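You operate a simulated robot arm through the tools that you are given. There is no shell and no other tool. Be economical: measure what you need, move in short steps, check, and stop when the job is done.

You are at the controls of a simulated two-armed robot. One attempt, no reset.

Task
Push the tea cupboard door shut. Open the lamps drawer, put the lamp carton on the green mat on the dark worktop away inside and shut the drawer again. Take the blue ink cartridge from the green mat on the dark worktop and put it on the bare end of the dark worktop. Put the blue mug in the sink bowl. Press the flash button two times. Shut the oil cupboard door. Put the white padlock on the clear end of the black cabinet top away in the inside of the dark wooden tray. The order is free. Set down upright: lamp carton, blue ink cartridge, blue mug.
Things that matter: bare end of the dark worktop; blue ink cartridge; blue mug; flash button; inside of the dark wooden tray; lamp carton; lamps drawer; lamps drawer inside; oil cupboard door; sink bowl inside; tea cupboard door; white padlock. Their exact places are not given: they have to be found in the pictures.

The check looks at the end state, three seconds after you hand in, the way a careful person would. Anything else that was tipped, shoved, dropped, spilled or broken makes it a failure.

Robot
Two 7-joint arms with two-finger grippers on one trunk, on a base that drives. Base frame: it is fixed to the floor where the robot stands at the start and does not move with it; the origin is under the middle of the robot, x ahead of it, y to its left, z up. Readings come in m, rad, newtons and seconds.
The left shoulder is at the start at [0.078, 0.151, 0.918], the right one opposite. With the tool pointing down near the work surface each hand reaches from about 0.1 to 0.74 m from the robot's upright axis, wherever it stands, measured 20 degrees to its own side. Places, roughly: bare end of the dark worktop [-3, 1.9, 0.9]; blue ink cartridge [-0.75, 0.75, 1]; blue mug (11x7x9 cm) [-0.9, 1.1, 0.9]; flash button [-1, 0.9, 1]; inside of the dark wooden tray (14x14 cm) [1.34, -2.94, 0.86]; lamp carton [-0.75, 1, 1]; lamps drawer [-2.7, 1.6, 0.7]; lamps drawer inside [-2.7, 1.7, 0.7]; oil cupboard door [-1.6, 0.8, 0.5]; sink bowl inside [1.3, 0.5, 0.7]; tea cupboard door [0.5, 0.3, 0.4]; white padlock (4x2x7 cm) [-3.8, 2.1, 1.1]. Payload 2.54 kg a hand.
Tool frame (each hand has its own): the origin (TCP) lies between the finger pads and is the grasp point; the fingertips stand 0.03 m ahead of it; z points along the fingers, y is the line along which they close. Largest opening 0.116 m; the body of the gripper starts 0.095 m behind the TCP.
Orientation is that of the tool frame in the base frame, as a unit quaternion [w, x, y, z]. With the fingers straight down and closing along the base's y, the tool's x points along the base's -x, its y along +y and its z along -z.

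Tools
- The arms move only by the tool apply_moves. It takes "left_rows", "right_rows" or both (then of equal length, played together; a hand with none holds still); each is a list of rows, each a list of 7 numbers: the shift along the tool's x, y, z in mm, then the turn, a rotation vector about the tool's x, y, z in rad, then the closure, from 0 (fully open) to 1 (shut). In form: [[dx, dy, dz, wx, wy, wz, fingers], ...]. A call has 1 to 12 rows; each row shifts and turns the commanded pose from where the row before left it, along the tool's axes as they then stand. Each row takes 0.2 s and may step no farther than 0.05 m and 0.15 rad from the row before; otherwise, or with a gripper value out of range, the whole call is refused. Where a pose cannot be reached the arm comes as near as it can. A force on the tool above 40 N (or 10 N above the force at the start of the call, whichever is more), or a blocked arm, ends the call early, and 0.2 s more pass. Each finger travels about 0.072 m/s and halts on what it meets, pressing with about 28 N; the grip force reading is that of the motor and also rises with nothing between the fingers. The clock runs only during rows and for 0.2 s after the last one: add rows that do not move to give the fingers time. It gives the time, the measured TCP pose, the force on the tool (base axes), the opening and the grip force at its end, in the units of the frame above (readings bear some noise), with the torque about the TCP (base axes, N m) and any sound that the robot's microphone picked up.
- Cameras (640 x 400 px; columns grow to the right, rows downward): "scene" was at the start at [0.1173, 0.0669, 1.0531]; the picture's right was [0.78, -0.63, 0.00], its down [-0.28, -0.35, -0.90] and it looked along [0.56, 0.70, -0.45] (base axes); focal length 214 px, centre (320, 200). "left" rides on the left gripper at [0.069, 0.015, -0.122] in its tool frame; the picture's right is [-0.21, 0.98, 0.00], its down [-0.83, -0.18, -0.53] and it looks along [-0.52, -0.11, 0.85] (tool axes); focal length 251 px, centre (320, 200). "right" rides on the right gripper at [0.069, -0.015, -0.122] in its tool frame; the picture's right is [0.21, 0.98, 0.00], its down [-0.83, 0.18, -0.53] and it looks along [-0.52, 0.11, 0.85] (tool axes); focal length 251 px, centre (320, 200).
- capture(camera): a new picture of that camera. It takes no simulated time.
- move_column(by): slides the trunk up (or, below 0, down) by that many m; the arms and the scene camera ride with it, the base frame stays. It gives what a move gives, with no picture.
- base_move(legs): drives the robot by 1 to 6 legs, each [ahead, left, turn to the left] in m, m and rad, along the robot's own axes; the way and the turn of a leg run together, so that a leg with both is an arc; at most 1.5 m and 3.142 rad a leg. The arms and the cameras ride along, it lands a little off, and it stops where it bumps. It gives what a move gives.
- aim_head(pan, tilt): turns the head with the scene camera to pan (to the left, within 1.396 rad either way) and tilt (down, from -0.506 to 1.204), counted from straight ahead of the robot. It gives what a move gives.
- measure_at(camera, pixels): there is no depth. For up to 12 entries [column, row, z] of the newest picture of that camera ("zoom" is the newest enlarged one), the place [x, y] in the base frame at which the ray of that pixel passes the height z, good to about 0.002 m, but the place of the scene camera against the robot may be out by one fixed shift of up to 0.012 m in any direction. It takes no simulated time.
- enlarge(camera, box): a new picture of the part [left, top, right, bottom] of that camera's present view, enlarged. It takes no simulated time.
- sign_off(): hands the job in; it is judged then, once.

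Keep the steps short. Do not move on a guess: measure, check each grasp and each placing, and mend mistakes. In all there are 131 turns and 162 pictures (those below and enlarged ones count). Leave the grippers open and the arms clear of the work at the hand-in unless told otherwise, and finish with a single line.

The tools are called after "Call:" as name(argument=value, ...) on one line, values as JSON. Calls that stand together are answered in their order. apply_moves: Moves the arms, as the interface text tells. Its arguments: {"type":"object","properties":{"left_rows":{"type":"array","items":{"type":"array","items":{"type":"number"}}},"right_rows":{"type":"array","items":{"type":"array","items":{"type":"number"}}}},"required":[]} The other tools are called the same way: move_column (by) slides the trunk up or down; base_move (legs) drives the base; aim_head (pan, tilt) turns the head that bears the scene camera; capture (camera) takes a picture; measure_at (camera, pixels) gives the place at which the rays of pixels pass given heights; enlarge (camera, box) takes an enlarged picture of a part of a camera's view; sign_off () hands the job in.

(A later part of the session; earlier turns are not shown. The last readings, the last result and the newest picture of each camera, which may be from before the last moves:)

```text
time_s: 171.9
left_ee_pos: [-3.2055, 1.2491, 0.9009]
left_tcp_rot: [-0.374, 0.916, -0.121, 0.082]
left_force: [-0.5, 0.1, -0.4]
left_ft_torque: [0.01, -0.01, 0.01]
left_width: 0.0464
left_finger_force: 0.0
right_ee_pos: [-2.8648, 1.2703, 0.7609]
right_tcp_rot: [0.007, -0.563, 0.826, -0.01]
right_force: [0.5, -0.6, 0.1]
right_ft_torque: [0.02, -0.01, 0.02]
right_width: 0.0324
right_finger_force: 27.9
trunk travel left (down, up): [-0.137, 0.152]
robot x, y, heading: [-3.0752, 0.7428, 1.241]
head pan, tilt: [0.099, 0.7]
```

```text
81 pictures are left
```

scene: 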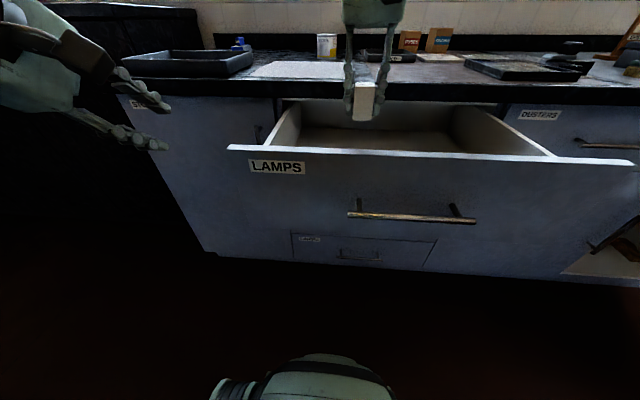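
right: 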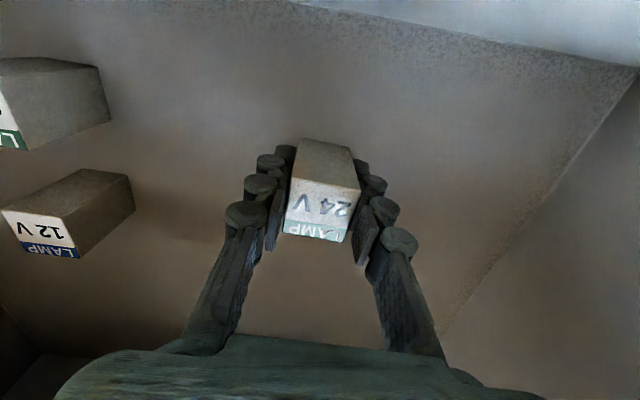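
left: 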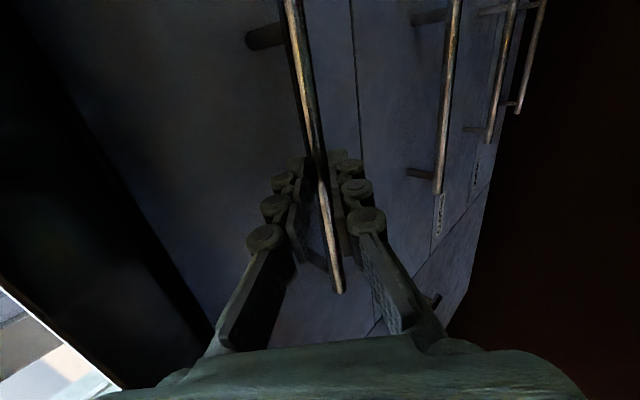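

Call:
measure_at(camera="right", pixels=[[2, 211, 0.76], [62, 216, 0.76], [2, 211, 0.78], [62, 216, 0.78], [2, 211, 0.74], [62, 216, 0.74], [295, 182, 0.78], [355, 188, 0.78], [295, 182, 0.785], [355, 188, 0.785]])

Call:
enlarge(camera="right", box=[0, 130, 200, 280])

```text
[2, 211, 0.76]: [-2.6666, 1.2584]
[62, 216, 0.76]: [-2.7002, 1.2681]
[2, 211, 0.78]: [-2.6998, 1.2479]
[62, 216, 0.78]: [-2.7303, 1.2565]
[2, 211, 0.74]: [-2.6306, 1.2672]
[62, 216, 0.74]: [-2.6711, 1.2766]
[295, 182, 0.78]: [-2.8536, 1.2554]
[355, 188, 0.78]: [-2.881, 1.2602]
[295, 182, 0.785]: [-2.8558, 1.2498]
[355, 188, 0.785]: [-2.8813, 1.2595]
```

```text
2.67 times, centred on (100, 205) of right
```

zoom: 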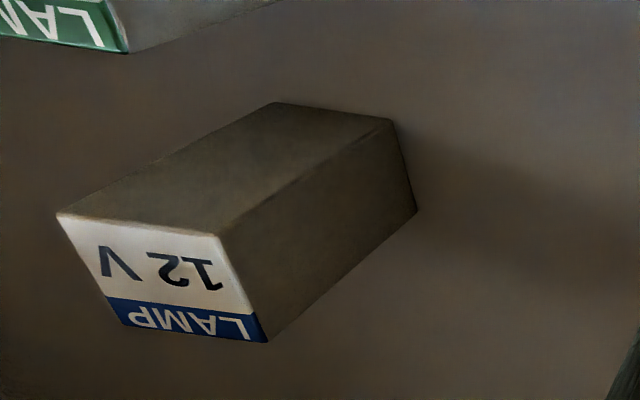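

Call:
measure_at(camera="right", pixels=[[127, 174.3, 0.72], [127, 174.3, 0.71], [127, 174.3, 0.7], [127, 174.3, 0.69], [63.3, 218.1, 0.77], [63.3, 218.1, 0.76], [63.3, 218.1, 0.75]])

```text
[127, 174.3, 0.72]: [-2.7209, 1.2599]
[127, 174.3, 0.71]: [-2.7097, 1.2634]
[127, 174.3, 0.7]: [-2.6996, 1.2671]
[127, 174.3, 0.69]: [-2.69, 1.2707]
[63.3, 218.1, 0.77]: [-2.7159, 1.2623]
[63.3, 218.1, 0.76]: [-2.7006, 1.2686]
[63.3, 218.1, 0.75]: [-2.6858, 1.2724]
```

Geometry of the neighbour carton gives a floor at ≈0.70–0.705; I go on down.

Call:
apply_moves(right_rows=[[0, 0, 8, 0, 0, 0, 1], [0, 0, 5, 0, 0, 0, 1], [0, 0, 3, 0, 0, 0, 1], [0, 0, 2, 0, 0, 0, 1]])

```text
time_s: 172.9
left_ee_pos: [-3.2051, 1.2487, 0.9019]
left_tcp_rot: [-0.374, 0.916, -0.12, 0.082]
left_force: [-0.7, 0.5, 0.4]
left_ft_torque: [-0.04, -0.01, -0.03]
left_width: 0.0462
left_finger_force: 0.0
right_ee_pos: [-2.8642, 1.2699, 0.7458]
right_tcp_rot: [0.009, -0.563, 0.827, -0.008]
right_force: [2.1, -0.5, 21.2]
right_ft_torque: [0.13, 0.2, 0.0]
right_width: 0.0332
right_finger_force: 28.0
trunk travel left (down, up): [-0.137, 0.152]
robot x, y, heading: [-3.0737, 0.7474, 1.241]
head pan, tilt: [0.099, 0.7]
```

Contact with the floor (21 N up). I back off 2 mm, open, and rise.

Call:
apply_moves(right_rows=[[0, 0, -2, 0, 0, 0, 1], [0, 0, 0, 0, 0, 0, 0.6], [0, 0, 0, 0, 0, 0, 0.45], [0, 0, 0, 0, 0, 0, 0.45], [0, 0, -15, 0, 0, 0, 0.45], [0, 0, -40, 0, 0, 0, 0.45], [0, 0, -45, 0, 0, 0, 0.45], [0, 0, -45, 0, 0, 0, 0.45], [0, 0, -45, 0, 0, 0, 0.45]])

Call:
capture(camera="right")

```text
time_s: 174.9
left_ee_pos: [-3.2056, 1.2494, 0.9008]
left_tcp_rot: [-0.373, 0.916, -0.12, 0.082]
left_force: [0.5, 0.1, 0.0]
left_ft_torque: [-0.01, 0.01, 0.03]
left_width: 0.0464
left_finger_force: 0.1
right_ee_pos: [-2.8691, 1.2716, 0.9358]
right_tcp_rot: [0.007, -0.564, 0.826, -0.011]
right_force: [0.1, 0.6, -0.7]
right_ft_torque: [0.01, -0.01, 0.03]
right_width: 0.0637
right_finger_force: 0.0
trunk travel left (down, up): [-0.137, 0.152]
robot x, y, heading: [-3.0739, 0.7435, 1.244]
head pan, tilt: [0.099, 0.7]
```

```text
79 pictures are left
```

right: 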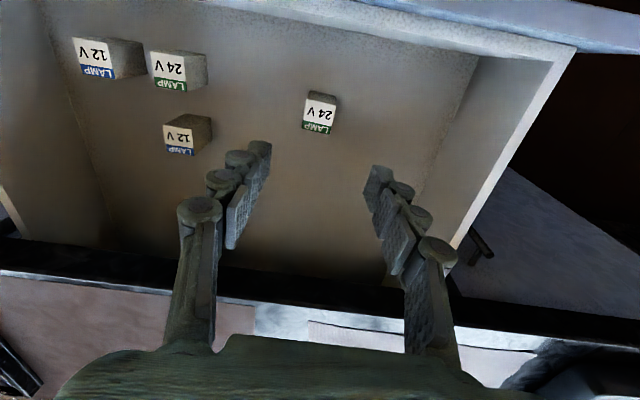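

Carton stands upright. To close: back off, lower the shut right hand in front of the handle bar, then drive forward pushing on the bar.

Call:
base_move(legs=[[-0.28, 0, 0]])

Call:
apply_moves(right_rows=[[0, -38, 0, 0, 0, 0, 1], [0, -37, 0, 0, 0, 0, 1], [0, 0, 40, 0, 0, 0, 1], [0, 0, 40, 0, 0, 0, 1], [0, 0, 40, 0, 0, 0, 1], [0, 0, 40, 0, 0, 0, 1]])

Call:
capture(camera="scene")

Call:
capture(camera="right")

```text
time_s: 176.8
left_ee_pos: [-3.2953, 0.9845, 0.9005]
left_tcp_rot: [-0.373, 0.916, -0.122, 0.083]
left_force: [-0.3, -0.1, 0.2]
left_ft_torque: [0.03, 0.03, -0.02]
left_width: 0.0463
left_finger_force: 0.0
right_ee_pos: [-2.9563, 1.0074, 0.9348]
right_tcp_rot: [0.008, -0.563, 0.827, -0.011]
right_force: [-1.0, -0.5, 0.1]
right_ft_torque: [-0.02, -0.01, 0.02]
right_width: 0.0638
right_finger_force: 0.1
trunk travel left (down, up): [-0.137, 0.152]
robot x, y, heading: [-3.1673, 0.4838, 1.236]
head pan, tilt: [0.099, 0.7]
```

```text
time_s: 178.2
left_ee_pos: [-3.2942, 0.9852, 0.9006]
left_tcp_rot: [-0.373, 0.916, -0.123, 0.082]
left_force: [1.0, -0.7, -0.2]
left_ft_torque: [0.04, -0.01, 0.01]
left_width: 0.0463
left_finger_force: 0.0
right_ee_pos: [-2.8827, 0.9772, 0.7776]
right_tcp_rot: [0.007, -0.561, 0.827, -0.011]
right_force: [0.8, -0.5, 0.3]
right_ft_torque: [0.01, 0.01, 0.02]
right_width: 0.0
right_finger_force: 28.1
trunk travel left (down, up): [-0.137, 0.152]
robot x, y, heading: [-3.165, 0.479, 1.237]
head pan, tilt: [0.099, 0.7]
```

```text
78 pictures are left
```

scene: 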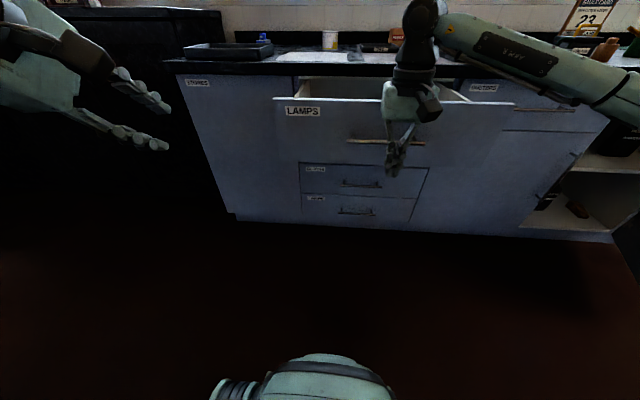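

```text
77 pictures are left
```

right: 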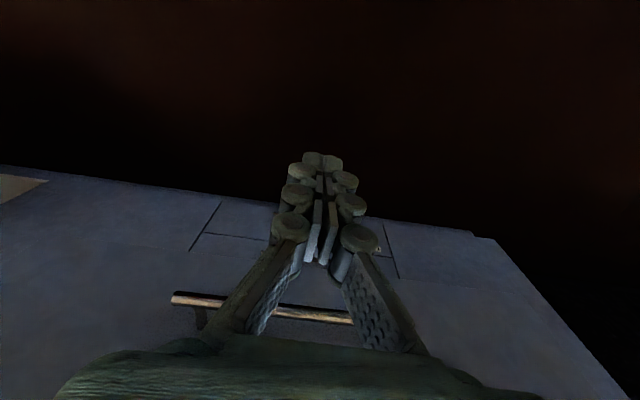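

Call:
base_move(legs=[[0.06, 0, 0], [0.05, 0, 0], [0.05, 0, 0], [0.05, 0, 0], [0.05, 0, 0], [0.05, 0, 0]])

Call:
base_move(legs=[[0.04, 0, 0], [0.04, 0, 0], [0.04, 0, 0]])

Call:
capture(camera="scene")

```text
time_s: 181.8
left_ee_pos: [-3.194, 1.2793, 0.901]
left_tcp_rot: [-0.373, 0.916, -0.122, 0.083]
left_force: [0.4, 0.6, 0.8]
left_ft_torque: [0.0, -0.04, -0.01]
left_width: 0.0466
left_finger_force: 0.1
right_ee_pos: [-2.7823, 1.2697, 0.7777]
right_tcp_rot: [0.007, -0.563, 0.827, -0.011]
right_force: [-0.3, -0.2, -0.7]
right_ft_torque: [0.0, 0.01, -0.01]
right_width: 0.0002
right_finger_force: 28.7
trunk travel left (down, up): [-0.137, 0.152]
robot x, y, heading: [-3.0679, 0.7676, 1.236]
head pan, tilt: [0.099, 0.7]
```

```text
time_s: 183.3
left_ee_pos: [-3.1666, 1.3565, 0.9011]
left_tcp_rot: [-0.373, 0.916, -0.121, 0.083]
left_force: [0.2, -0.2, -0.6]
left_ft_torque: [0.02, 0.02, 0.01]
left_width: 0.0465
left_finger_force: 0.0
right_ee_pos: [-2.7561, 1.346, 0.7785]
right_tcp_rot: [0.005, -0.564, 0.826, -0.013]
right_force: [0.4, -0.2, -0.9]
right_ft_torque: [0.0, 0.02, -0.03]
right_width: 0.0
right_finger_force: 28.9
trunk travel left (down, up): [-0.137, 0.152]
robot x, y, heading: [-3.0382, 0.8533, 1.241]
head pan, tilt: [0.099, 0.7]
stopped in leg 2: the robot was blocked; the commanded pose is now the measured one
```

```text
76 pictures are left
```

scene: 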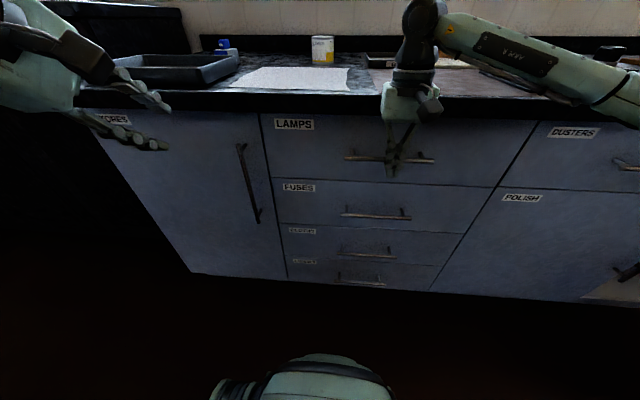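

Call:
enlarge(camera="scene", box=[230, 90, 590, 290])

Call:
capture(camera="right")

```text
1.78 times, centred on (410, 190) of scene
```

zoom: 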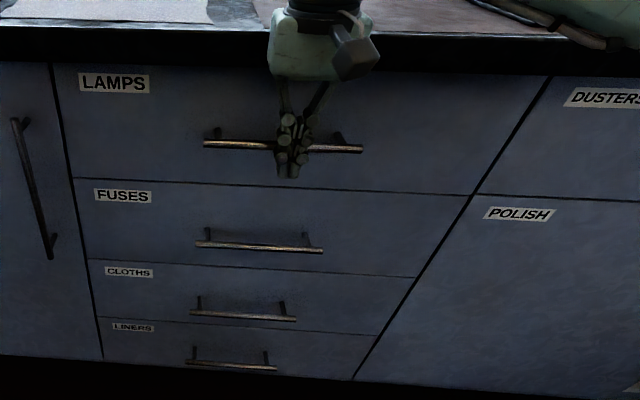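

```text
74 pictures are left
```

right: 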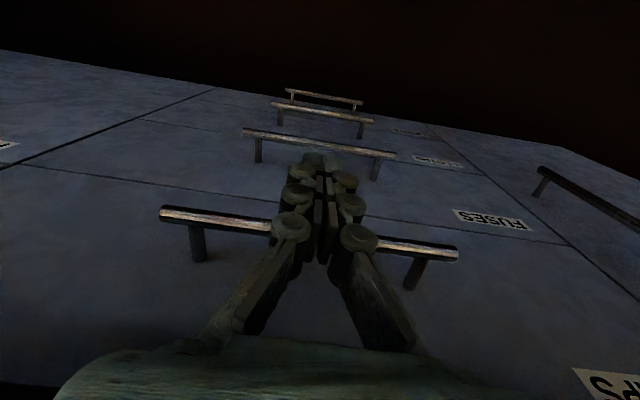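

Looks flush. I give one more gentle arm push to be sure.

Call:
apply_moves(right_rows=[[-4, 0, 0, 0, 0, 0, 1], [-4, 0, 0, 0, 0, 0, 1], [-4, 0, 0, 0, 0, 0, 1], [-4, 0, 0, 0, 0, 0, 1]])

```text
time_s: 183.9
left_ee_pos: [-3.1657, 1.3543, 0.9014]
left_tcp_rot: [-0.373, 0.916, -0.123, 0.084]
left_force: [1.1, -0.6, 0.5]
left_ft_torque: [0.02, 0.0, 0.03]
left_width: 0.0464
left_finger_force: 0.1
right_ee_pos: [-2.7546, 1.3445, 0.7785]
right_tcp_rot: [0.006, -0.568, 0.823, -0.018]
right_force: [-0.8, -16.4, 3.4]
right_ft_torque: [2.15, -0.1, 0.06]
right_width: 0.0
right_finger_force: 29.4
trunk travel left (down, up): [-0.137, 0.152]
robot x, y, heading: [-3.0403, 0.8525, 1.237]
head pan, tilt: [0.099, 0.7]
stopped in row 2 (right hand): the force on the tool passed its limit at 47 N (the readings are from after the stop); the commanded pose is now the measured one
```

The reading shows the wrist touched the worktop edge, so the drawer may be ~2 cm short. I back off slightly, tilt the hand so the fingertips lead, and push again.

Call:
base_move(legs=[[-0.04, 0, 0]])

Call:
apply_moves(right_rows=[[0, 0, 0, 0, -0.13, 0, 1], [0, 0, 0, 0, -0.13, 0, 1], [0, 0, 0, 0, -0.13, 0, 1], [0, 0, 0, 0, -0.13, 0, 1], [0, 0, 0, 0, -0.1, 0, 1]])

Call:
capture(camera="right")

Call:
capture(camera="scene")

```text
time_s: 184.7
left_ee_pos: [-3.179, 1.3178, 0.8998]
left_tcp_rot: [-0.372, 0.916, -0.123, 0.083]
left_force: [0.9, 0.5, 0.9]
left_ft_torque: [0.0, 0.02, -0.01]
left_width: 0.0464
left_finger_force: 0.2
right_ee_pos: [-2.7679, 1.3095, 0.7758]
right_tcp_rot: [0.004, -0.567, 0.824, -0.018]
right_force: [0.3, 0.2, -1.1]
right_ft_torque: [0.01, 0.01, -0.01]
right_width: 0.0
right_finger_force: 27.7
trunk travel left (down, up): [-0.137, 0.152]
robot x, y, heading: [-3.0511, 0.814, 1.241]
head pan, tilt: [0.099, 0.7]
```

```text
time_s: 185.9
left_ee_pos: [-3.179, 1.3189, 0.9004]
left_tcp_rot: [-0.373, 0.916, -0.123, 0.083]
left_force: [0.6, -0.5, -0.1]
left_ft_torque: [-0.01, -0.02, -0.01]
left_width: 0.0462
left_finger_force: 0.1
right_ee_pos: [-2.7668, 1.3095, 0.7754]
right_tcp_rot: [0.255, -0.545, 0.783, 0.155]
right_force: [0.1, 0.1, -0.4]
right_ft_torque: [0.04, -0.03, -0.02]
right_width: 0.0
right_finger_force: 28.4
trunk travel left (down, up): [-0.137, 0.152]
robot x, y, heading: [-3.0505, 0.8188, 1.231]
head pan, tilt: [0.099, 0.7]
```

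```text
73 pictures are left
```

right: 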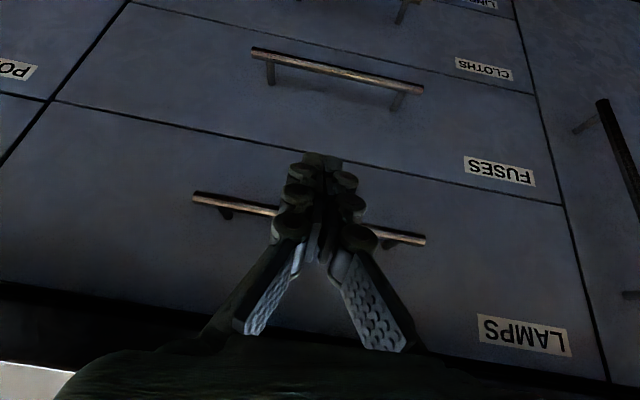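

```text
72 pictures are left
```

scene: 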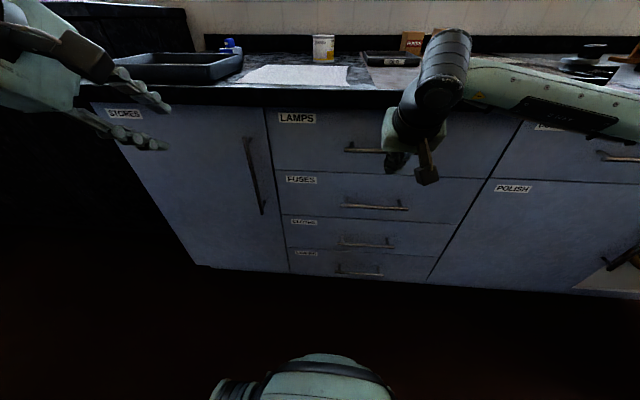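

Call:
apply_moves(right_rows=[[-6.5, 0, 4.6, 0, 0, 0, 1], [-6.5, 0, 4.6, 0, 0, 0, 1], [-6.5, 0, 4.6, 0, 0, 0, 1], [-6.5, 0, 4.6, 0, 0, 0, 1], [-6.5, 0, 4.6, 0, 0, 0, 1], [-6.5, 0, 4.6, 0, 0, 0, 1], [-6.5, 0, 4.6, 0, 0, 0, 1], [-6.5, 0, 4.6, 0, 0, 0, 1], [-6.5, 0, 4.6, 0, 0, 0, 1], [-6.5, 0, 4.6, 0, 0, 0, 1], [-6.5, 0, 4.6, 0, 0, 0, 1], [-6.5, 0, 4.6, 0, 0, 0, 1]])

Call:
capture(camera="right")

```text
time_s: 187.8
left_ee_pos: [-3.1785, 1.3187, 0.8996]
left_tcp_rot: [-0.373, 0.916, -0.123, 0.083]
left_force: [0.0, 0.1, -0.1]
left_ft_torque: [-0.03, -0.01, -0.03]
left_width: 0.0463
left_finger_force: 0.1
right_ee_pos: [-2.7496, 1.363, 0.7703]
right_tcp_rot: [0.249, -0.551, 0.782, 0.15]
right_force: [0.2, -0.2, -0.8]
right_ft_torque: [0.03, -0.03, -0.01]
right_width: 0.0
right_finger_force: 29.1
trunk travel left (down, up): [-0.137, 0.152]
robot x, y, heading: [-3.0511, 0.8113, 1.237]
head pan, tilt: [0.099, 0.7]
stopped in row 9 (right hand): the force on the tool passed its limit at 48 N (the readings are from after the stop); the commanded pose is now the measured one
```

```text
71 pictures are left
```

right: 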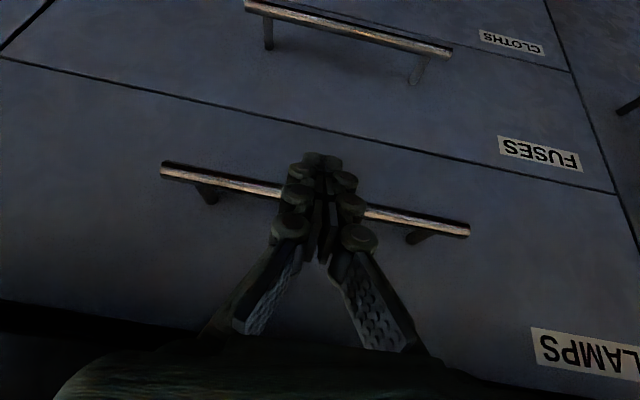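

Stopped at full resistance with the bar at its original closed position: drawer shut. I back off, restore both hands to pointing down, and look toward the black cabinet.

Call:
base_move(legs=[[-0.3, 0, 0]])

Call:
move_column(by=0.15)

Call:
apply_moves(left_rows=[[0, 0, 0, -0.131, 0, 0, 0.3], [0, 0, 0, -0.131, 0, 0, 0.3], [0, 0, 0, -0.131, 0, 0, 0.3], [0, 0, 0, -0.131, 0, 0, 0.3], [0, 0, 0, -0.131, 0, 0, 0.3], [0, 0, 0, -0.131, 0, 0.14, 0.3], [0, 0, 0, 0, 0, 0.148, 0], [0, 0, 0, 0, 0, 0.148, 0], [0, 0, 0, 0, 0, 0.148, 0], [0, 0, 0, 0, 0, 0.148, 0], [0, 0, 0, 0, 0, 0.148, 0], [0, 0, 0, 0, 0, 0.148, 0]], right_rows=[[0, 0, 0, 0, 0.13, 0, 0.5], [0, 0, 0, 0, 0.13, 0, 0.3], [0, 0, 0, 0, 0.13, 0, 0], [0, 0, 0, 0, 0.13, 0, 0], [0, 0, 0, 0, 0.1, 0, 0], [0, 0, -40, 0, 0, 0, 0], [0, 0, -40, 0, 0, 0, 0], [0, 0, -40, 0, 0, 0, 0], [0, 0, 0, 0, 0, 0, 0], [0, 0, 0, 0, 0, 0, 0], [0, 0, 0, 0, 0, 0, 0], [0, 0, 0, 0, 0, 0, 0]])

Call:
apply_moves(left_rows=[[0, 0, 0, 0, 0, 0.148, 0], [0, 0, 0, 0, 0, 0.148, 0], [0, 0, 0, 0, 0, 0.148, 0], [0, 0, 0, 0, 0, 0.1, 0]])

Call:
aim_head(pan=0.8, tilt=0.4)

Call:
capture(camera="scene")

```text
time_s: 189.8
left_ee_pos: [-3.2779, 1.0344, 0.9007]
left_tcp_rot: [-0.373, 0.916, -0.122, 0.083]
left_force: [0.5, 0.0, 0.3]
left_ft_torque: [-0.01, 0.0, -0.02]
left_width: 0.0465
left_finger_force: 0.0
right_ee_pos: [-2.8463, 1.0802, 0.7707]
right_tcp_rot: [0.25, -0.551, 0.782, 0.15]
right_force: [0.0, 0.3, 0.6]
right_ft_torque: [-0.01, -0.02, -0.02]
right_width: 0.0
right_finger_force: 28.4
trunk travel left (down, up): [-0.137, 0.152]
robot x, y, heading: [-3.1537, 0.53, 1.241]
head pan, tilt: [0.099, 0.7]
```

```text
time_s: 191.5
left_ee_pos: [-3.2774, 1.0345, 1.0513]
left_tcp_rot: [-0.372, 0.916, -0.121, 0.083]
left_force: [-0.5, 0.2, 0.9]
left_ft_torque: [-0.04, 0.04, 0.01]
left_width: 0.0463
left_finger_force: 0.2
right_ee_pos: [-2.8485, 1.0799, 0.9214]
right_tcp_rot: [0.249, -0.551, 0.783, 0.149]
right_force: [0.2, 0.2, 0.2]
right_ft_torque: [0.03, -0.02, 0.03]
right_width: 0.0
right_finger_force: 28.3
trunk travel left (down, up): [-0.287, 0.002]
robot x, y, heading: [-3.1533, 0.5311, 1.238]
head pan, tilt: [0.099, 0.7]
```

```text
refused: row 6 steps farther than a row can; nothing moved
```

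```text
time_s: 192.5
left_ee_pos: [-3.2776, 1.0342, 1.0515]
left_tcp_rot: [-0.382, 0.849, -0.364, -0.02]
left_force: [0.3, -0.9, -0.7]
left_ft_torque: [0.01, 0.0, -0.03]
left_width: 0.116
left_finger_force: 0.0
right_ee_pos: [-2.8468, 1.0794, 0.9225]
right_tcp_rot: [0.249, -0.551, 0.782, 0.15]
right_force: [0.5, 0.1, -0.4]
right_ft_torque: [-0.02, 0.03, 0.01]
right_width: 0.0001
right_finger_force: 28.4
trunk travel left (down, up): [-0.287, 0.002]
robot x, y, heading: [-3.1524, 0.5299, 1.234]
head pan, tilt: [0.099, 0.7]
```

```text
time_s: 193.6
left_ee_pos: [-3.2776, 1.0339, 1.0514]
left_tcp_rot: [-0.381, 0.85, -0.363, -0.02]
left_force: [-0.2, -0.1, 1.2]
left_ft_torque: [0.02, 0.03, 0.0]
left_width: 0.1159
left_finger_force: 0.1
right_ee_pos: [-2.8481, 1.081, 0.9204]
right_tcp_rot: [0.249, -0.552, 0.781, 0.151]
right_force: [-0.5, -0.7, 1.1]
right_ft_torque: [0.0, 0.02, 0.0]
right_width: 0.0
right_finger_force: 28.8
trunk travel left (down, up): [-0.287, 0.002]
robot x, y, heading: [-3.1492, 0.5289, 1.236]
head pan, tilt: [0.799, 0.4]
```

```text
70 pictures are left
```

scene: 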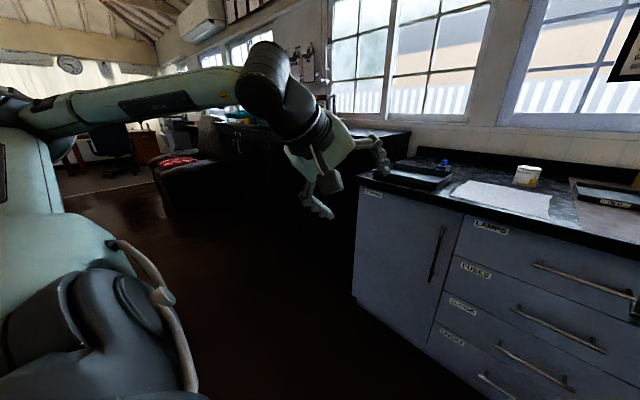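

Call:
apply_moves(left_rows=[[0, 0, 0, -0.0489, 0.0772, 0.1156, 0], [0, 0, 0, -0.0489, 0.0772, 0.1156, 0], [0, 0, 0, -0.0489, 0.0772, 0.1156, 0], [0, 0, 0, -0.0489, 0.0772, 0.1156, 0], [0, 0, 0, -0.0489, 0.0772, 0.1156, 0], [0, 0, 0, -0.0489, 0.0772, 0.1156, 0], [0, 0, 0, -0.0489, 0.0772, 0.1156, 0], [0, 0, 0, -0.0489, 0.0772, 0.1156, 0], [0, 0, 0, -0.0489, 0.0772, 0.1156, 0], [0, 0, -30, 0, 0, 0, 0], [0, 0, -30, 0, 0, 0, 0], [0, 0, -30, 0, 0, 0, 0]], right_rows=[[0, 0, 0, 0, 0.12, 0, 0.5], [0, 0, 0, 0, 0.12, 0, 0.3], [0, 0, 0, 0, 0.12, 0, 0], [0, 0, 0, 0, 0.12, 0, 0], [0, 0, 0, 0, 0.1, 0, 0], [0, 0, -40, 0, 0, 0, 0], [0, 0, -40, 0, 0, 0, 0], [0, 0, -40, 0, 0, 0, 0], [0, 0, 0, 0, 0, 0, 0], [0, 0, 0, 0, 0, 0, 0], [0, 0, 0, 0, 0, 0, 0], [0, 0, 0, 0, 0, 0, 0]])

Call:
base_move(legs=[[0, 0.7, 0]])

Call:
aim_head(pan=0.2, tilt=0.4)

Call:
capture(camera="scene")

```text
time_s: 196.2
left_ee_pos: [-3.2772, 1.0338, 1.1411]
left_tcp_rot: [0.001, -0.579, 0.816, 0.001]
left_force: [0.0, 0.5, 0.2]
left_ft_torque: [-0.04, 0.01, 0.02]
left_width: 0.1161
left_finger_force: 0.1
right_ee_pos: [-2.8527, 1.0813, 1.0425]
right_tcp_rot: [0.015, -0.572, 0.82, -0.013]
right_force: [0.7, 0.0, 0.1]
right_ft_torque: [0.01, 0.0, -0.01]
right_width: 0.1158
right_finger_force: 0.0
trunk travel left (down, up): [-0.287, 0.002]
robot x, y, heading: [-3.1493, 0.5319, 1.246]
head pan, tilt: [0.799, 0.4]
```

```text
time_s: 203.4
left_ee_pos: [-3.9469, 1.2612, 1.1402]
left_tcp_rot: [0.0, -0.581, 0.814, 0.0]
left_force: [0.3, 1.6, -0.3]
left_ft_torque: [0.01, 0.02, 0.02]
left_width: 0.116
left_finger_force: 0.0
right_ee_pos: [-3.5218, 1.3113, 1.0413]
right_tcp_rot: [0.014, -0.574, 0.819, -0.014]
right_force: [0.2, -0.2, 0.4]
right_ft_torque: [0.01, 0.01, -0.03]
right_width: 0.1163
right_finger_force: 0.0
trunk travel left (down, up): [-0.287, 0.002]
robot x, y, heading: [-3.8167, 0.7582, 1.24]
head pan, tilt: [0.799, 0.4]
```

```text
time_s: 204.4
left_ee_pos: [-3.948, 1.2623, 1.1394]
left_tcp_rot: [0.0, -0.58, 0.815, 0.0]
left_force: [-0.1, -0.4, 0.9]
left_ft_torque: [-0.02, -0.01, 0.02]
left_width: 0.1158
left_finger_force: 0.0
right_ee_pos: [-3.5216, 1.3112, 1.0422]
right_tcp_rot: [0.015, -0.573, 0.819, -0.014]
right_force: [-0.1, -0.3, 0.0]
right_ft_torque: [0.01, -0.01, 0.04]
right_width: 0.1158
right_finger_force: 0.0
trunk travel left (down, up): [-0.287, 0.002]
robot x, y, heading: [-3.8202, 0.7612, 1.244]
head pan, tilt: [0.201, 0.4]
```

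```text
69 pictures are left
```

scene: 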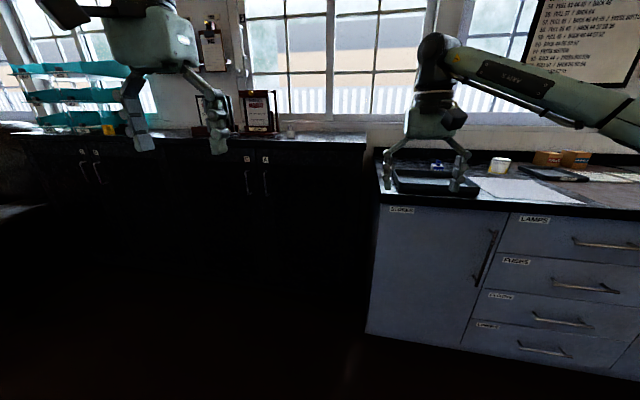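

Call:
enlarge(camera="scene", box=[190, 80, 390, 180])

Call:
measure_at(camera="scene", pixels=[[366, 140, 1.0], [366, 140, 1.05], [290, 134, 1.0], [290, 134, 1.05], [233, 135, 1.0]])

```text
3.20 times, centred on (290, 130) of scene
```

zoom: 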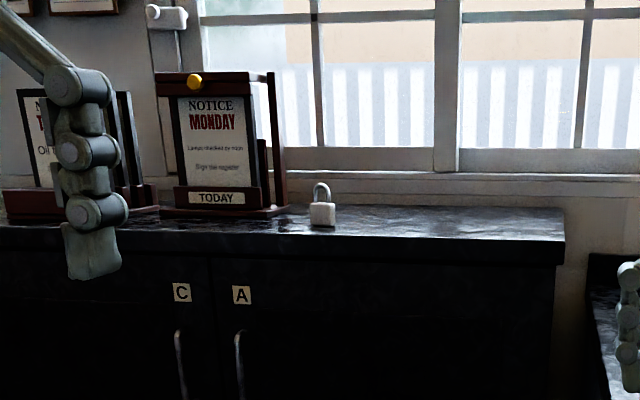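

```text
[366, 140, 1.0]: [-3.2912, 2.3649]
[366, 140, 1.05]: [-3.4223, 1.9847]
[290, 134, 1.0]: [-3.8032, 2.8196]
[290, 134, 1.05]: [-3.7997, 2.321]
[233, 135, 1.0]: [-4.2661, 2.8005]
```

The white padlock stands at zoom (323, 205) on the cabinet top. I raise the left hand, raise and retract the right hand, then drive closer.

Call:
apply_moves(left_rows=[[0, 0, -30, 0, 0, 0, 0.3], [0, 0, -30, 0, 0, 0, 0.3], [0, 0, -30, 0, 0, 0, 0.3], [0, 0, -20, 0, 0, 0, 0.3], [0, 0, 0, 0, 0, 0, 0.3], [0, 0, 0, 0, 0, 0, 0.3], [0, 0, 0, 0, 0, 0, 0.3]], right_rows=[[40, 0, -20, 0, 0, 0, 0], [40, 0, -20, 0, 0, 0, 0], [40, 0, -20, 0, 0, 0, 0], [40, 0, -20, 0, 0, 0, 0], [40, 0, -20, 0, 0, 0, 0], [40, 0, -20, 0, 0, 0, 0], [10, 0, -40, 0, 0, 0, 0]])

Call:
base_move(legs=[[0, 0.2, 0], [0.5, 0, 0]])

Call:
aim_head(pan=0.2, tilt=0.4)

Call:
capture(camera="scene")

Call:
capture(camera="left")

```text
time_s: 206.0
left_ee_pos: [-3.9477, 1.2612, 1.2503]
left_tcp_rot: [0.001, -0.581, 0.814, 0.0]
left_force: [-0.2, 0.0, -0.8]
left_ft_torque: [0.02, -0.01, 0.01]
left_width: 0.0815
left_finger_force: 0.1
right_ee_pos: [-3.6152, 1.0754, 1.1999]
right_tcp_rot: [0.015, -0.573, 0.82, -0.014]
right_force: [0.4, -0.1, -0.6]
right_ft_torque: [0.0, -0.04, 0.02]
right_width: 0.1157
right_finger_force: 0.0
trunk travel left (down, up): [-0.287, 0.002]
robot x, y, heading: [-3.8207, 0.7631, 1.246]
head pan, tilt: [0.201, 0.4]
```

```text
time_s: 211.1
left_ee_pos: [-3.9736, 1.8032, 1.2494]
left_tcp_rot: [0.001, -0.581, 0.814, 0.0]
left_force: [-0.3, 0.3, -0.5]
left_ft_torque: [-0.01, 0.03, 0.0]
left_width: 0.0814
left_finger_force: 0.0
right_ee_pos: [-3.6407, 1.6173, 1.1989]
right_tcp_rot: [0.015, -0.573, 0.819, -0.014]
right_force: [0.1, 0.6, 0.0]
right_ft_torque: [-0.02, 0.03, -0.01]
right_width: 0.116
right_finger_force: 0.0
trunk travel left (down, up): [-0.287, 0.002]
robot x, y, heading: [-3.8429, 1.2995, 1.244]
head pan, tilt: [0.201, 0.4]
```

```text
time_s: 211.7
left_ee_pos: [-3.9738, 1.8023, 1.251]
left_tcp_rot: [0.0, -0.581, 0.814, 0.001]
left_force: [0.1, 0.6, 0.2]
left_ft_torque: [-0.01, -0.02, 0.01]
left_width: 0.0814
left_finger_force: 0.1
right_ee_pos: [-3.6388, 1.6171, 1.1989]
right_tcp_rot: [0.014, -0.574, 0.819, -0.013]
right_force: [-0.1, 0.3, 0.6]
right_ft_torque: [0.01, -0.02, -0.04]
right_width: 0.1157
right_finger_force: 0.0
trunk travel left (down, up): [-0.287, 0.002]
robot x, y, heading: [-3.8452, 1.3025, 1.246]
head pan, tilt: [0.201, 0.4]
```

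```text
67 pictures are left
```

scene: 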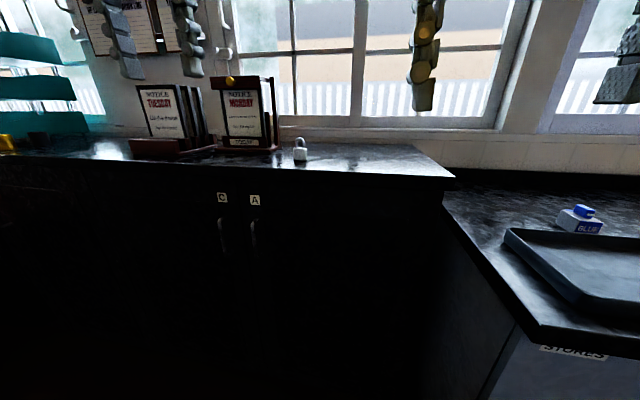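

```text
66 pictures are left
```

left: 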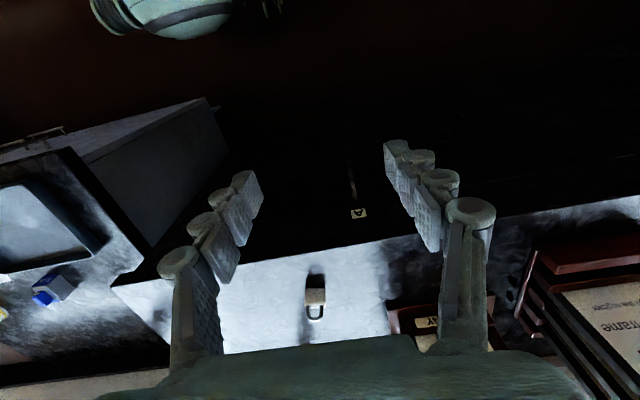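

Call:
enlarge(camera="left", box=[270, 260, 370, 330])

Call:
measure_at(camera="left", pixels=[[316, 286, 1.0], [316, 286, 1.03], [316, 286, 1.06], [316, 319, 1.1], [316, 319, 1.13]])

Call:
measure_at(camera="scene", pixels=[[301, 161, 1.0], [301, 161, 1.03], [301, 161, 1.06], [300, 138, 1.1], [300, 138, 1.13], [455, 177, 1.03], [455, 177, 1.05]])

Call:
enlarge(camera="scene", box=[260, 110, 360, 180])

```text
5.71 times, centred on (320, 295) of left
```

zoom: 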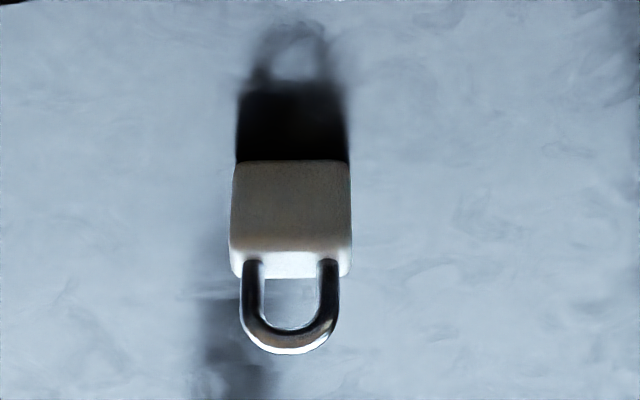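

```text
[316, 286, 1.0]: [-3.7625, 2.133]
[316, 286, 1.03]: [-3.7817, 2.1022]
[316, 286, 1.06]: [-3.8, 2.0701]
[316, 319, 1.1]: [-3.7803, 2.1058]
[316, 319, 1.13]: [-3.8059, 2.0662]
```

```text
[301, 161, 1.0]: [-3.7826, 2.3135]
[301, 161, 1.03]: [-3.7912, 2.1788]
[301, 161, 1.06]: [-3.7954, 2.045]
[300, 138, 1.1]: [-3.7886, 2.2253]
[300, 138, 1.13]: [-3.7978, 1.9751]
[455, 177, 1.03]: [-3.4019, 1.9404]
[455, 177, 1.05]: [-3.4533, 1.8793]
```

```text
5.71 times, centred on (310, 145) of scene
```

zoom: 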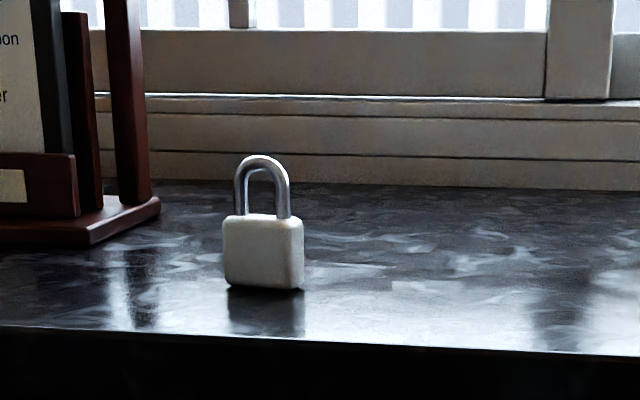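

Padlock base z ≈ 1.05, centre ≈ (-3.792, 2.09), top 1.12. I drive forward 0.25, then move the left hand over it.

Call:
base_move(legs=[[0.25, 0, 0]])

Call:
apply_moves(left_rows=[[-27, -26, 0, 0, 0, 0, 0.3], [-27, -26, 0, 0, 0, 0, 0.3], [-20, -26, 0, 0, 0, 0, 0.3], [0, 0, 20, 0, 0, 0, 0.3], [0, 0, 20, 0, 0, 0, 0.3]])

Call:
capture(camera="left")

```text
time_s: 213.5
left_ee_pos: [-3.8924, 2.0414, 1.2491]
left_tcp_rot: [0.001, -0.581, 0.814, 0.0]
left_force: [0.2, 0.5, -0.3]
left_ft_torque: [-0.05, 0.02, 0.01]
left_width: 0.0812
left_finger_force: 0.1
right_ee_pos: [-3.5606, 1.8544, 1.1994]
right_tcp_rot: [0.015, -0.574, 0.819, -0.015]
right_force: [-0.5, 0.7, -2.0]
right_ft_torque: [-0.03, 0.01, 0.02]
right_width: 0.116
right_finger_force: 0.1
trunk travel left (down, up): [-0.287, 0.002]
robot x, y, heading: [-3.7602, 1.5369, 1.239]
head pan, tilt: [0.201, 0.4]
```

```text
time_s: 214.7
left_ee_pos: [-3.8079, 2.0731, 1.1865]
left_tcp_rot: [0.001, -0.581, 0.814, 0.001]
left_force: [-0.1, 0.5, 0.4]
left_ft_torque: [0.03, -0.02, 0.0]
left_width: 0.0811
left_finger_force: 0.1
left hand out of reach, approached as far as the arm can: row 2, 3
right_ee_pos: [-3.5592, 1.8541, 1.1993]
right_tcp_rot: [0.015, -0.574, 0.819, -0.014]
right_force: [-0.1, 1.1, -0.1]
right_ft_torque: [-0.05, 0.0, 0.01]
right_width: 0.116
right_finger_force: 0.1
trunk travel left (down, up): [-0.287, 0.002]
robot x, y, heading: [-3.7623, 1.5344, 1.241]
head pan, tilt: [0.201, 0.4]
```

```text
63 pictures are left
```

left: 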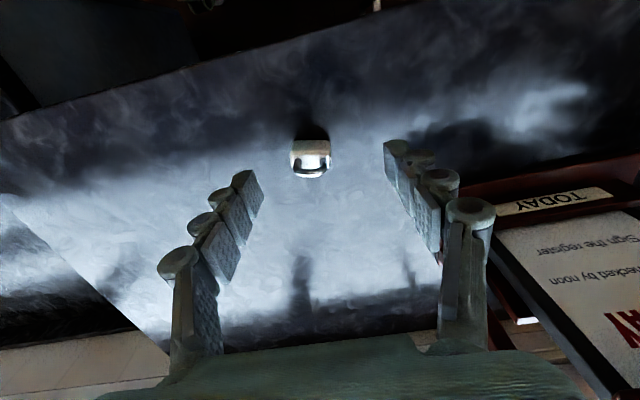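

The padlock is ~2 cm farther and 1 cm right; reach is limiting, so the base makes that small move.

Call:
base_move(legs=[[0.022, -0.009, 0]])

Call:
enlarge(camera="left", box=[260, 100, 380, 190])

Call:
measure_at(camera="zoom", pixels=[[320, 200, 1.09]])

```text
time_s: 215.6
left_ee_pos: [-3.794, 2.0906, 1.1864]
left_tcp_rot: [0.0, -0.581, 0.814, -0.001]
left_force: [-0.6, 0.9, 0.6]
left_ft_torque: [-0.04, 0.04, 0.0]
left_width: 0.0813
left_finger_force: 0.0
right_ee_pos: [-3.5439, 1.8729, 1.1986]
right_tcp_rot: [0.014, -0.573, 0.819, -0.014]
right_force: [0.4, 0.8, 0.9]
right_ft_torque: [-0.02, 0.01, -0.02]
right_width: 0.1161
right_finger_force: 0.1
trunk travel left (down, up): [-0.287, 0.002]
robot x, y, heading: [-3.7449, 1.5536, 1.244]
head pan, tilt: [0.201, 0.4]
```

```text
4.44 times, centred on (320, 145) of left
```

zoom: 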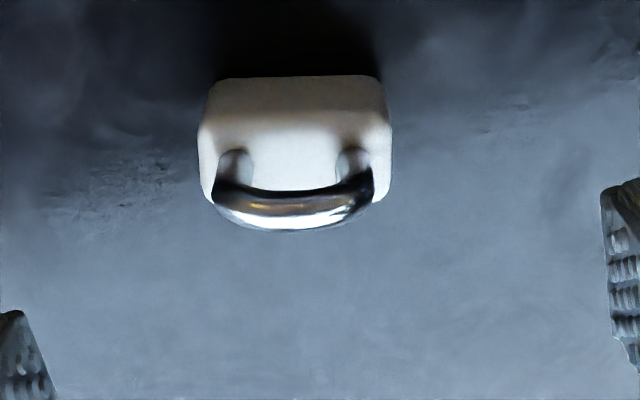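

```text
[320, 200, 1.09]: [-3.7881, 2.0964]
```

Call:
measure_at(camera="zoom", pixels=[[295, 155, 1.09], [200, 130, 1.09], [388, 130, 1.09], [295, 175, 1.09]])

```text
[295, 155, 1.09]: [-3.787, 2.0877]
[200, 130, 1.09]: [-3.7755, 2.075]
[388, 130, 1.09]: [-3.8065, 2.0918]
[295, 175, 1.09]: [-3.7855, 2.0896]
```

Aligned within 7 mm. Descend and grip.

Call:
apply_moves(left_rows=[[2, -5, 30, 0, 0, 0, 0.3], [0, 0, 30, 0, 0, 0, 0.3], [0, 0, 25, 0, 0, 0, 0.3], [0, 0, 12, 0, 0, 0, 0.3], [0, 0, 4, 0, 0, 0, 0.3]])

Call:
capture(camera="left")

```text
time_s: 216.8
left_ee_pos: [-3.7904, 2.0865, 1.0845]
left_tcp_rot: [0.001, -0.58, 0.815, 0.0]
left_force: [0.2, 0.5, 0.0]
left_ft_torque: [-0.02, 0.02, -0.03]
left_width: 0.0812
left_finger_force: 0.0
right_ee_pos: [-3.5445, 1.8717, 1.1996]
right_tcp_rot: [0.016, -0.573, 0.819, -0.014]
right_force: [-0.5, 0.1, 0.1]
right_ft_torque: [0.0, 0.0, -0.01]
right_width: 0.1158
right_finger_force: 0.0
trunk travel left (down, up): [-0.287, 0.002]
robot x, y, heading: [-3.746, 1.5556, 1.244]
head pan, tilt: [0.201, 0.4]
```

```text
61 pictures are left
```

left: 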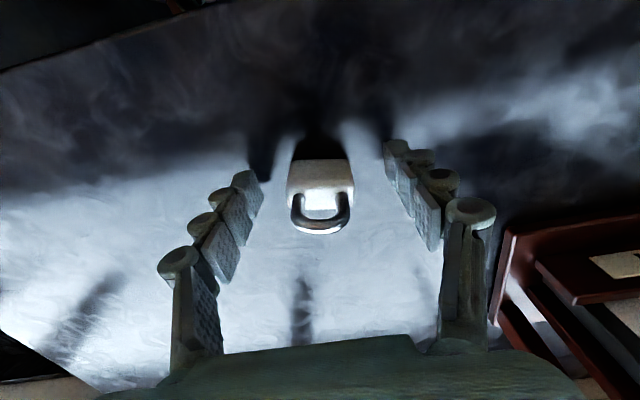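

Call:
apply_moves(left_rows=[[0, 0, 0, 0, 0, 0, 0.5], [0, 0, 0, 0, 0, 0, 0.7], [0, 0, 0, 0, 0, 0, 1], [0, 0, 0, 0, 0, 0, 1], [0, 0, -10, 0, 0, 0, 1], [0, 0, -20, 0, 0, 0, 1], [0, 0, -30, 0, 0, 0, 1], [0, 0, -30, 0, 0, 0, 1]])

Call:
capture(camera="left")

```text
time_s: 218.6
left_ee_pos: [-3.7909, 2.088, 1.1752]
left_tcp_rot: [0.0, -0.581, 0.814, 0.0]
left_force: [0.3, 0.1, -1.1]
left_ft_torque: [-0.02, 0.02, -0.01]
left_width: 0.0417
left_finger_force: 28.1
right_ee_pos: [-3.5442, 1.8721, 1.2006]
right_tcp_rot: [0.015, -0.573, 0.819, -0.015]
right_force: [0.2, 0.1, 0.5]
right_ft_torque: [0.04, -0.01, -0.06]
right_width: 0.1159
right_finger_force: 0.0
trunk travel left (down, up): [-0.287, 0.002]
robot x, y, heading: [-3.7484, 1.5554, 1.241]
head pan, tilt: [0.201, 0.4]
```

```text
60 pictures are left
```

left: 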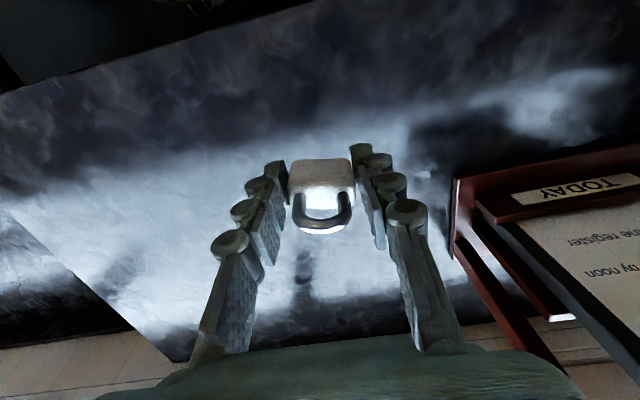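

Padlock held. Now to the oil door: back away and drive right along the counter, staying clear, to its right side.

Call:
base_move(legs=[[-0.85, 0, 0], [0, -1.1, 0], [0, -1.1, 0]])

Call:
aim_head(pan=0.1, tilt=0.6)

Call:
capture(camera="scene")

```text
time_s: 244.0
left_ee_pos: [-1.98, 0.5892, 1.175]
left_tcp_rot: [0.0, -0.589, 0.808, 0.0]
left_force: [0.2, 0.6, -1.4]
left_ft_torque: [0.0, 0.01, -0.02]
left_width: 0.039
left_finger_force: 27.8
right_ee_pos: [-1.7296, 0.3777, 1.1994]
right_tcp_rot: [0.015, -0.58, 0.814, -0.014]
right_force: [0.4, -0.7, 0.5]
right_ft_torque: [-0.01, -0.01, 0.0]
right_width: 0.1163
right_finger_force: 0.1
trunk travel left (down, up): [-0.287, 0.002]
robot x, y, heading: [-1.9256, 0.0557, 1.262]
head pan, tilt: [0.201, 0.4]
```

```text
time_s: 244.8
left_ee_pos: [-1.9814, 0.5897, 1.1758]
left_tcp_rot: [0.0, -0.588, 0.809, 0.001]
left_force: [-0.1, 1.1, -0.5]
left_ft_torque: [-0.03, 0.01, 0.01]
left_width: 0.0391
left_finger_force: 28.3
right_ee_pos: [-1.7319, 0.3774, 1.1997]
right_tcp_rot: [0.015, -0.58, 0.815, -0.014]
right_force: [0.0, -0.2, -0.3]
right_ft_torque: [0.01, 0.0, -0.02]
right_width: 0.1157
right_finger_force: 0.1
trunk travel left (down, up): [-0.287, 0.002]
robot x, y, heading: [-1.9276, 0.0577, 1.258]
head pan, tilt: [0.099, 0.6]
```

```text
59 pictures are left
```

scene: 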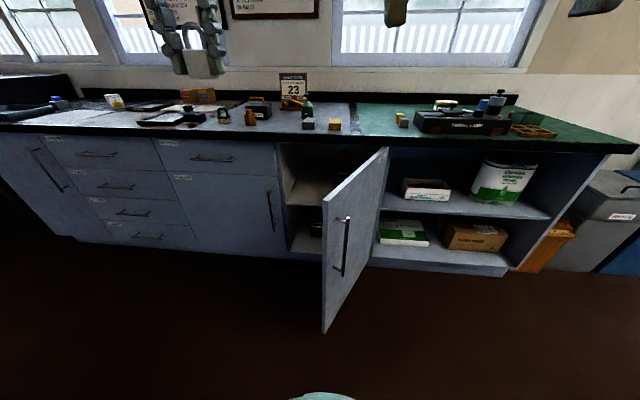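

Call:
measure_at(camera="scene", pixels=[[323, 199, 0.86], [323, 199, 0.84], [387, 149, 0.86], [387, 149, 0.84], [324, 333, 0.1], [324, 333, 0.06], [372, 262, 0.1], [348, 218, 0.75], [340, 272, 0.45], [275, 145, 0.85]])

Call:
enlarge(camera="scene", box=[270, 130, 430, 340])

Call:
capture(camera="left")

```text
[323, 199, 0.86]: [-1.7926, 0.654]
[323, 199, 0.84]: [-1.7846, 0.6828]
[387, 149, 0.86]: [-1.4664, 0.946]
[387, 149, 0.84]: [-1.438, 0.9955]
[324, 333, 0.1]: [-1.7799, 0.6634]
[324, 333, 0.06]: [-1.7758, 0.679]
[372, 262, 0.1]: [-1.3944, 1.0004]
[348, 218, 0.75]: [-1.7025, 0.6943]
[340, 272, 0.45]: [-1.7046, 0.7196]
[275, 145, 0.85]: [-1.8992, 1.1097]
```

```text
1.90 times, centred on (350, 235) of scene
```

zoom: 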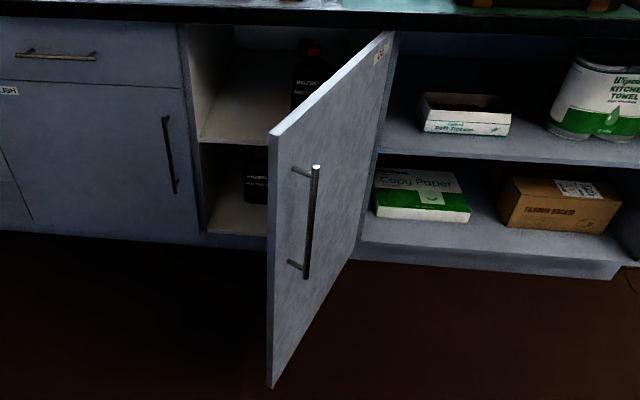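

```text
57 pictures are left
```

left: 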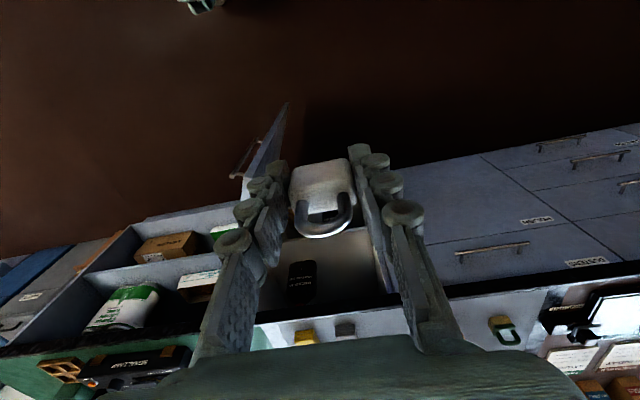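

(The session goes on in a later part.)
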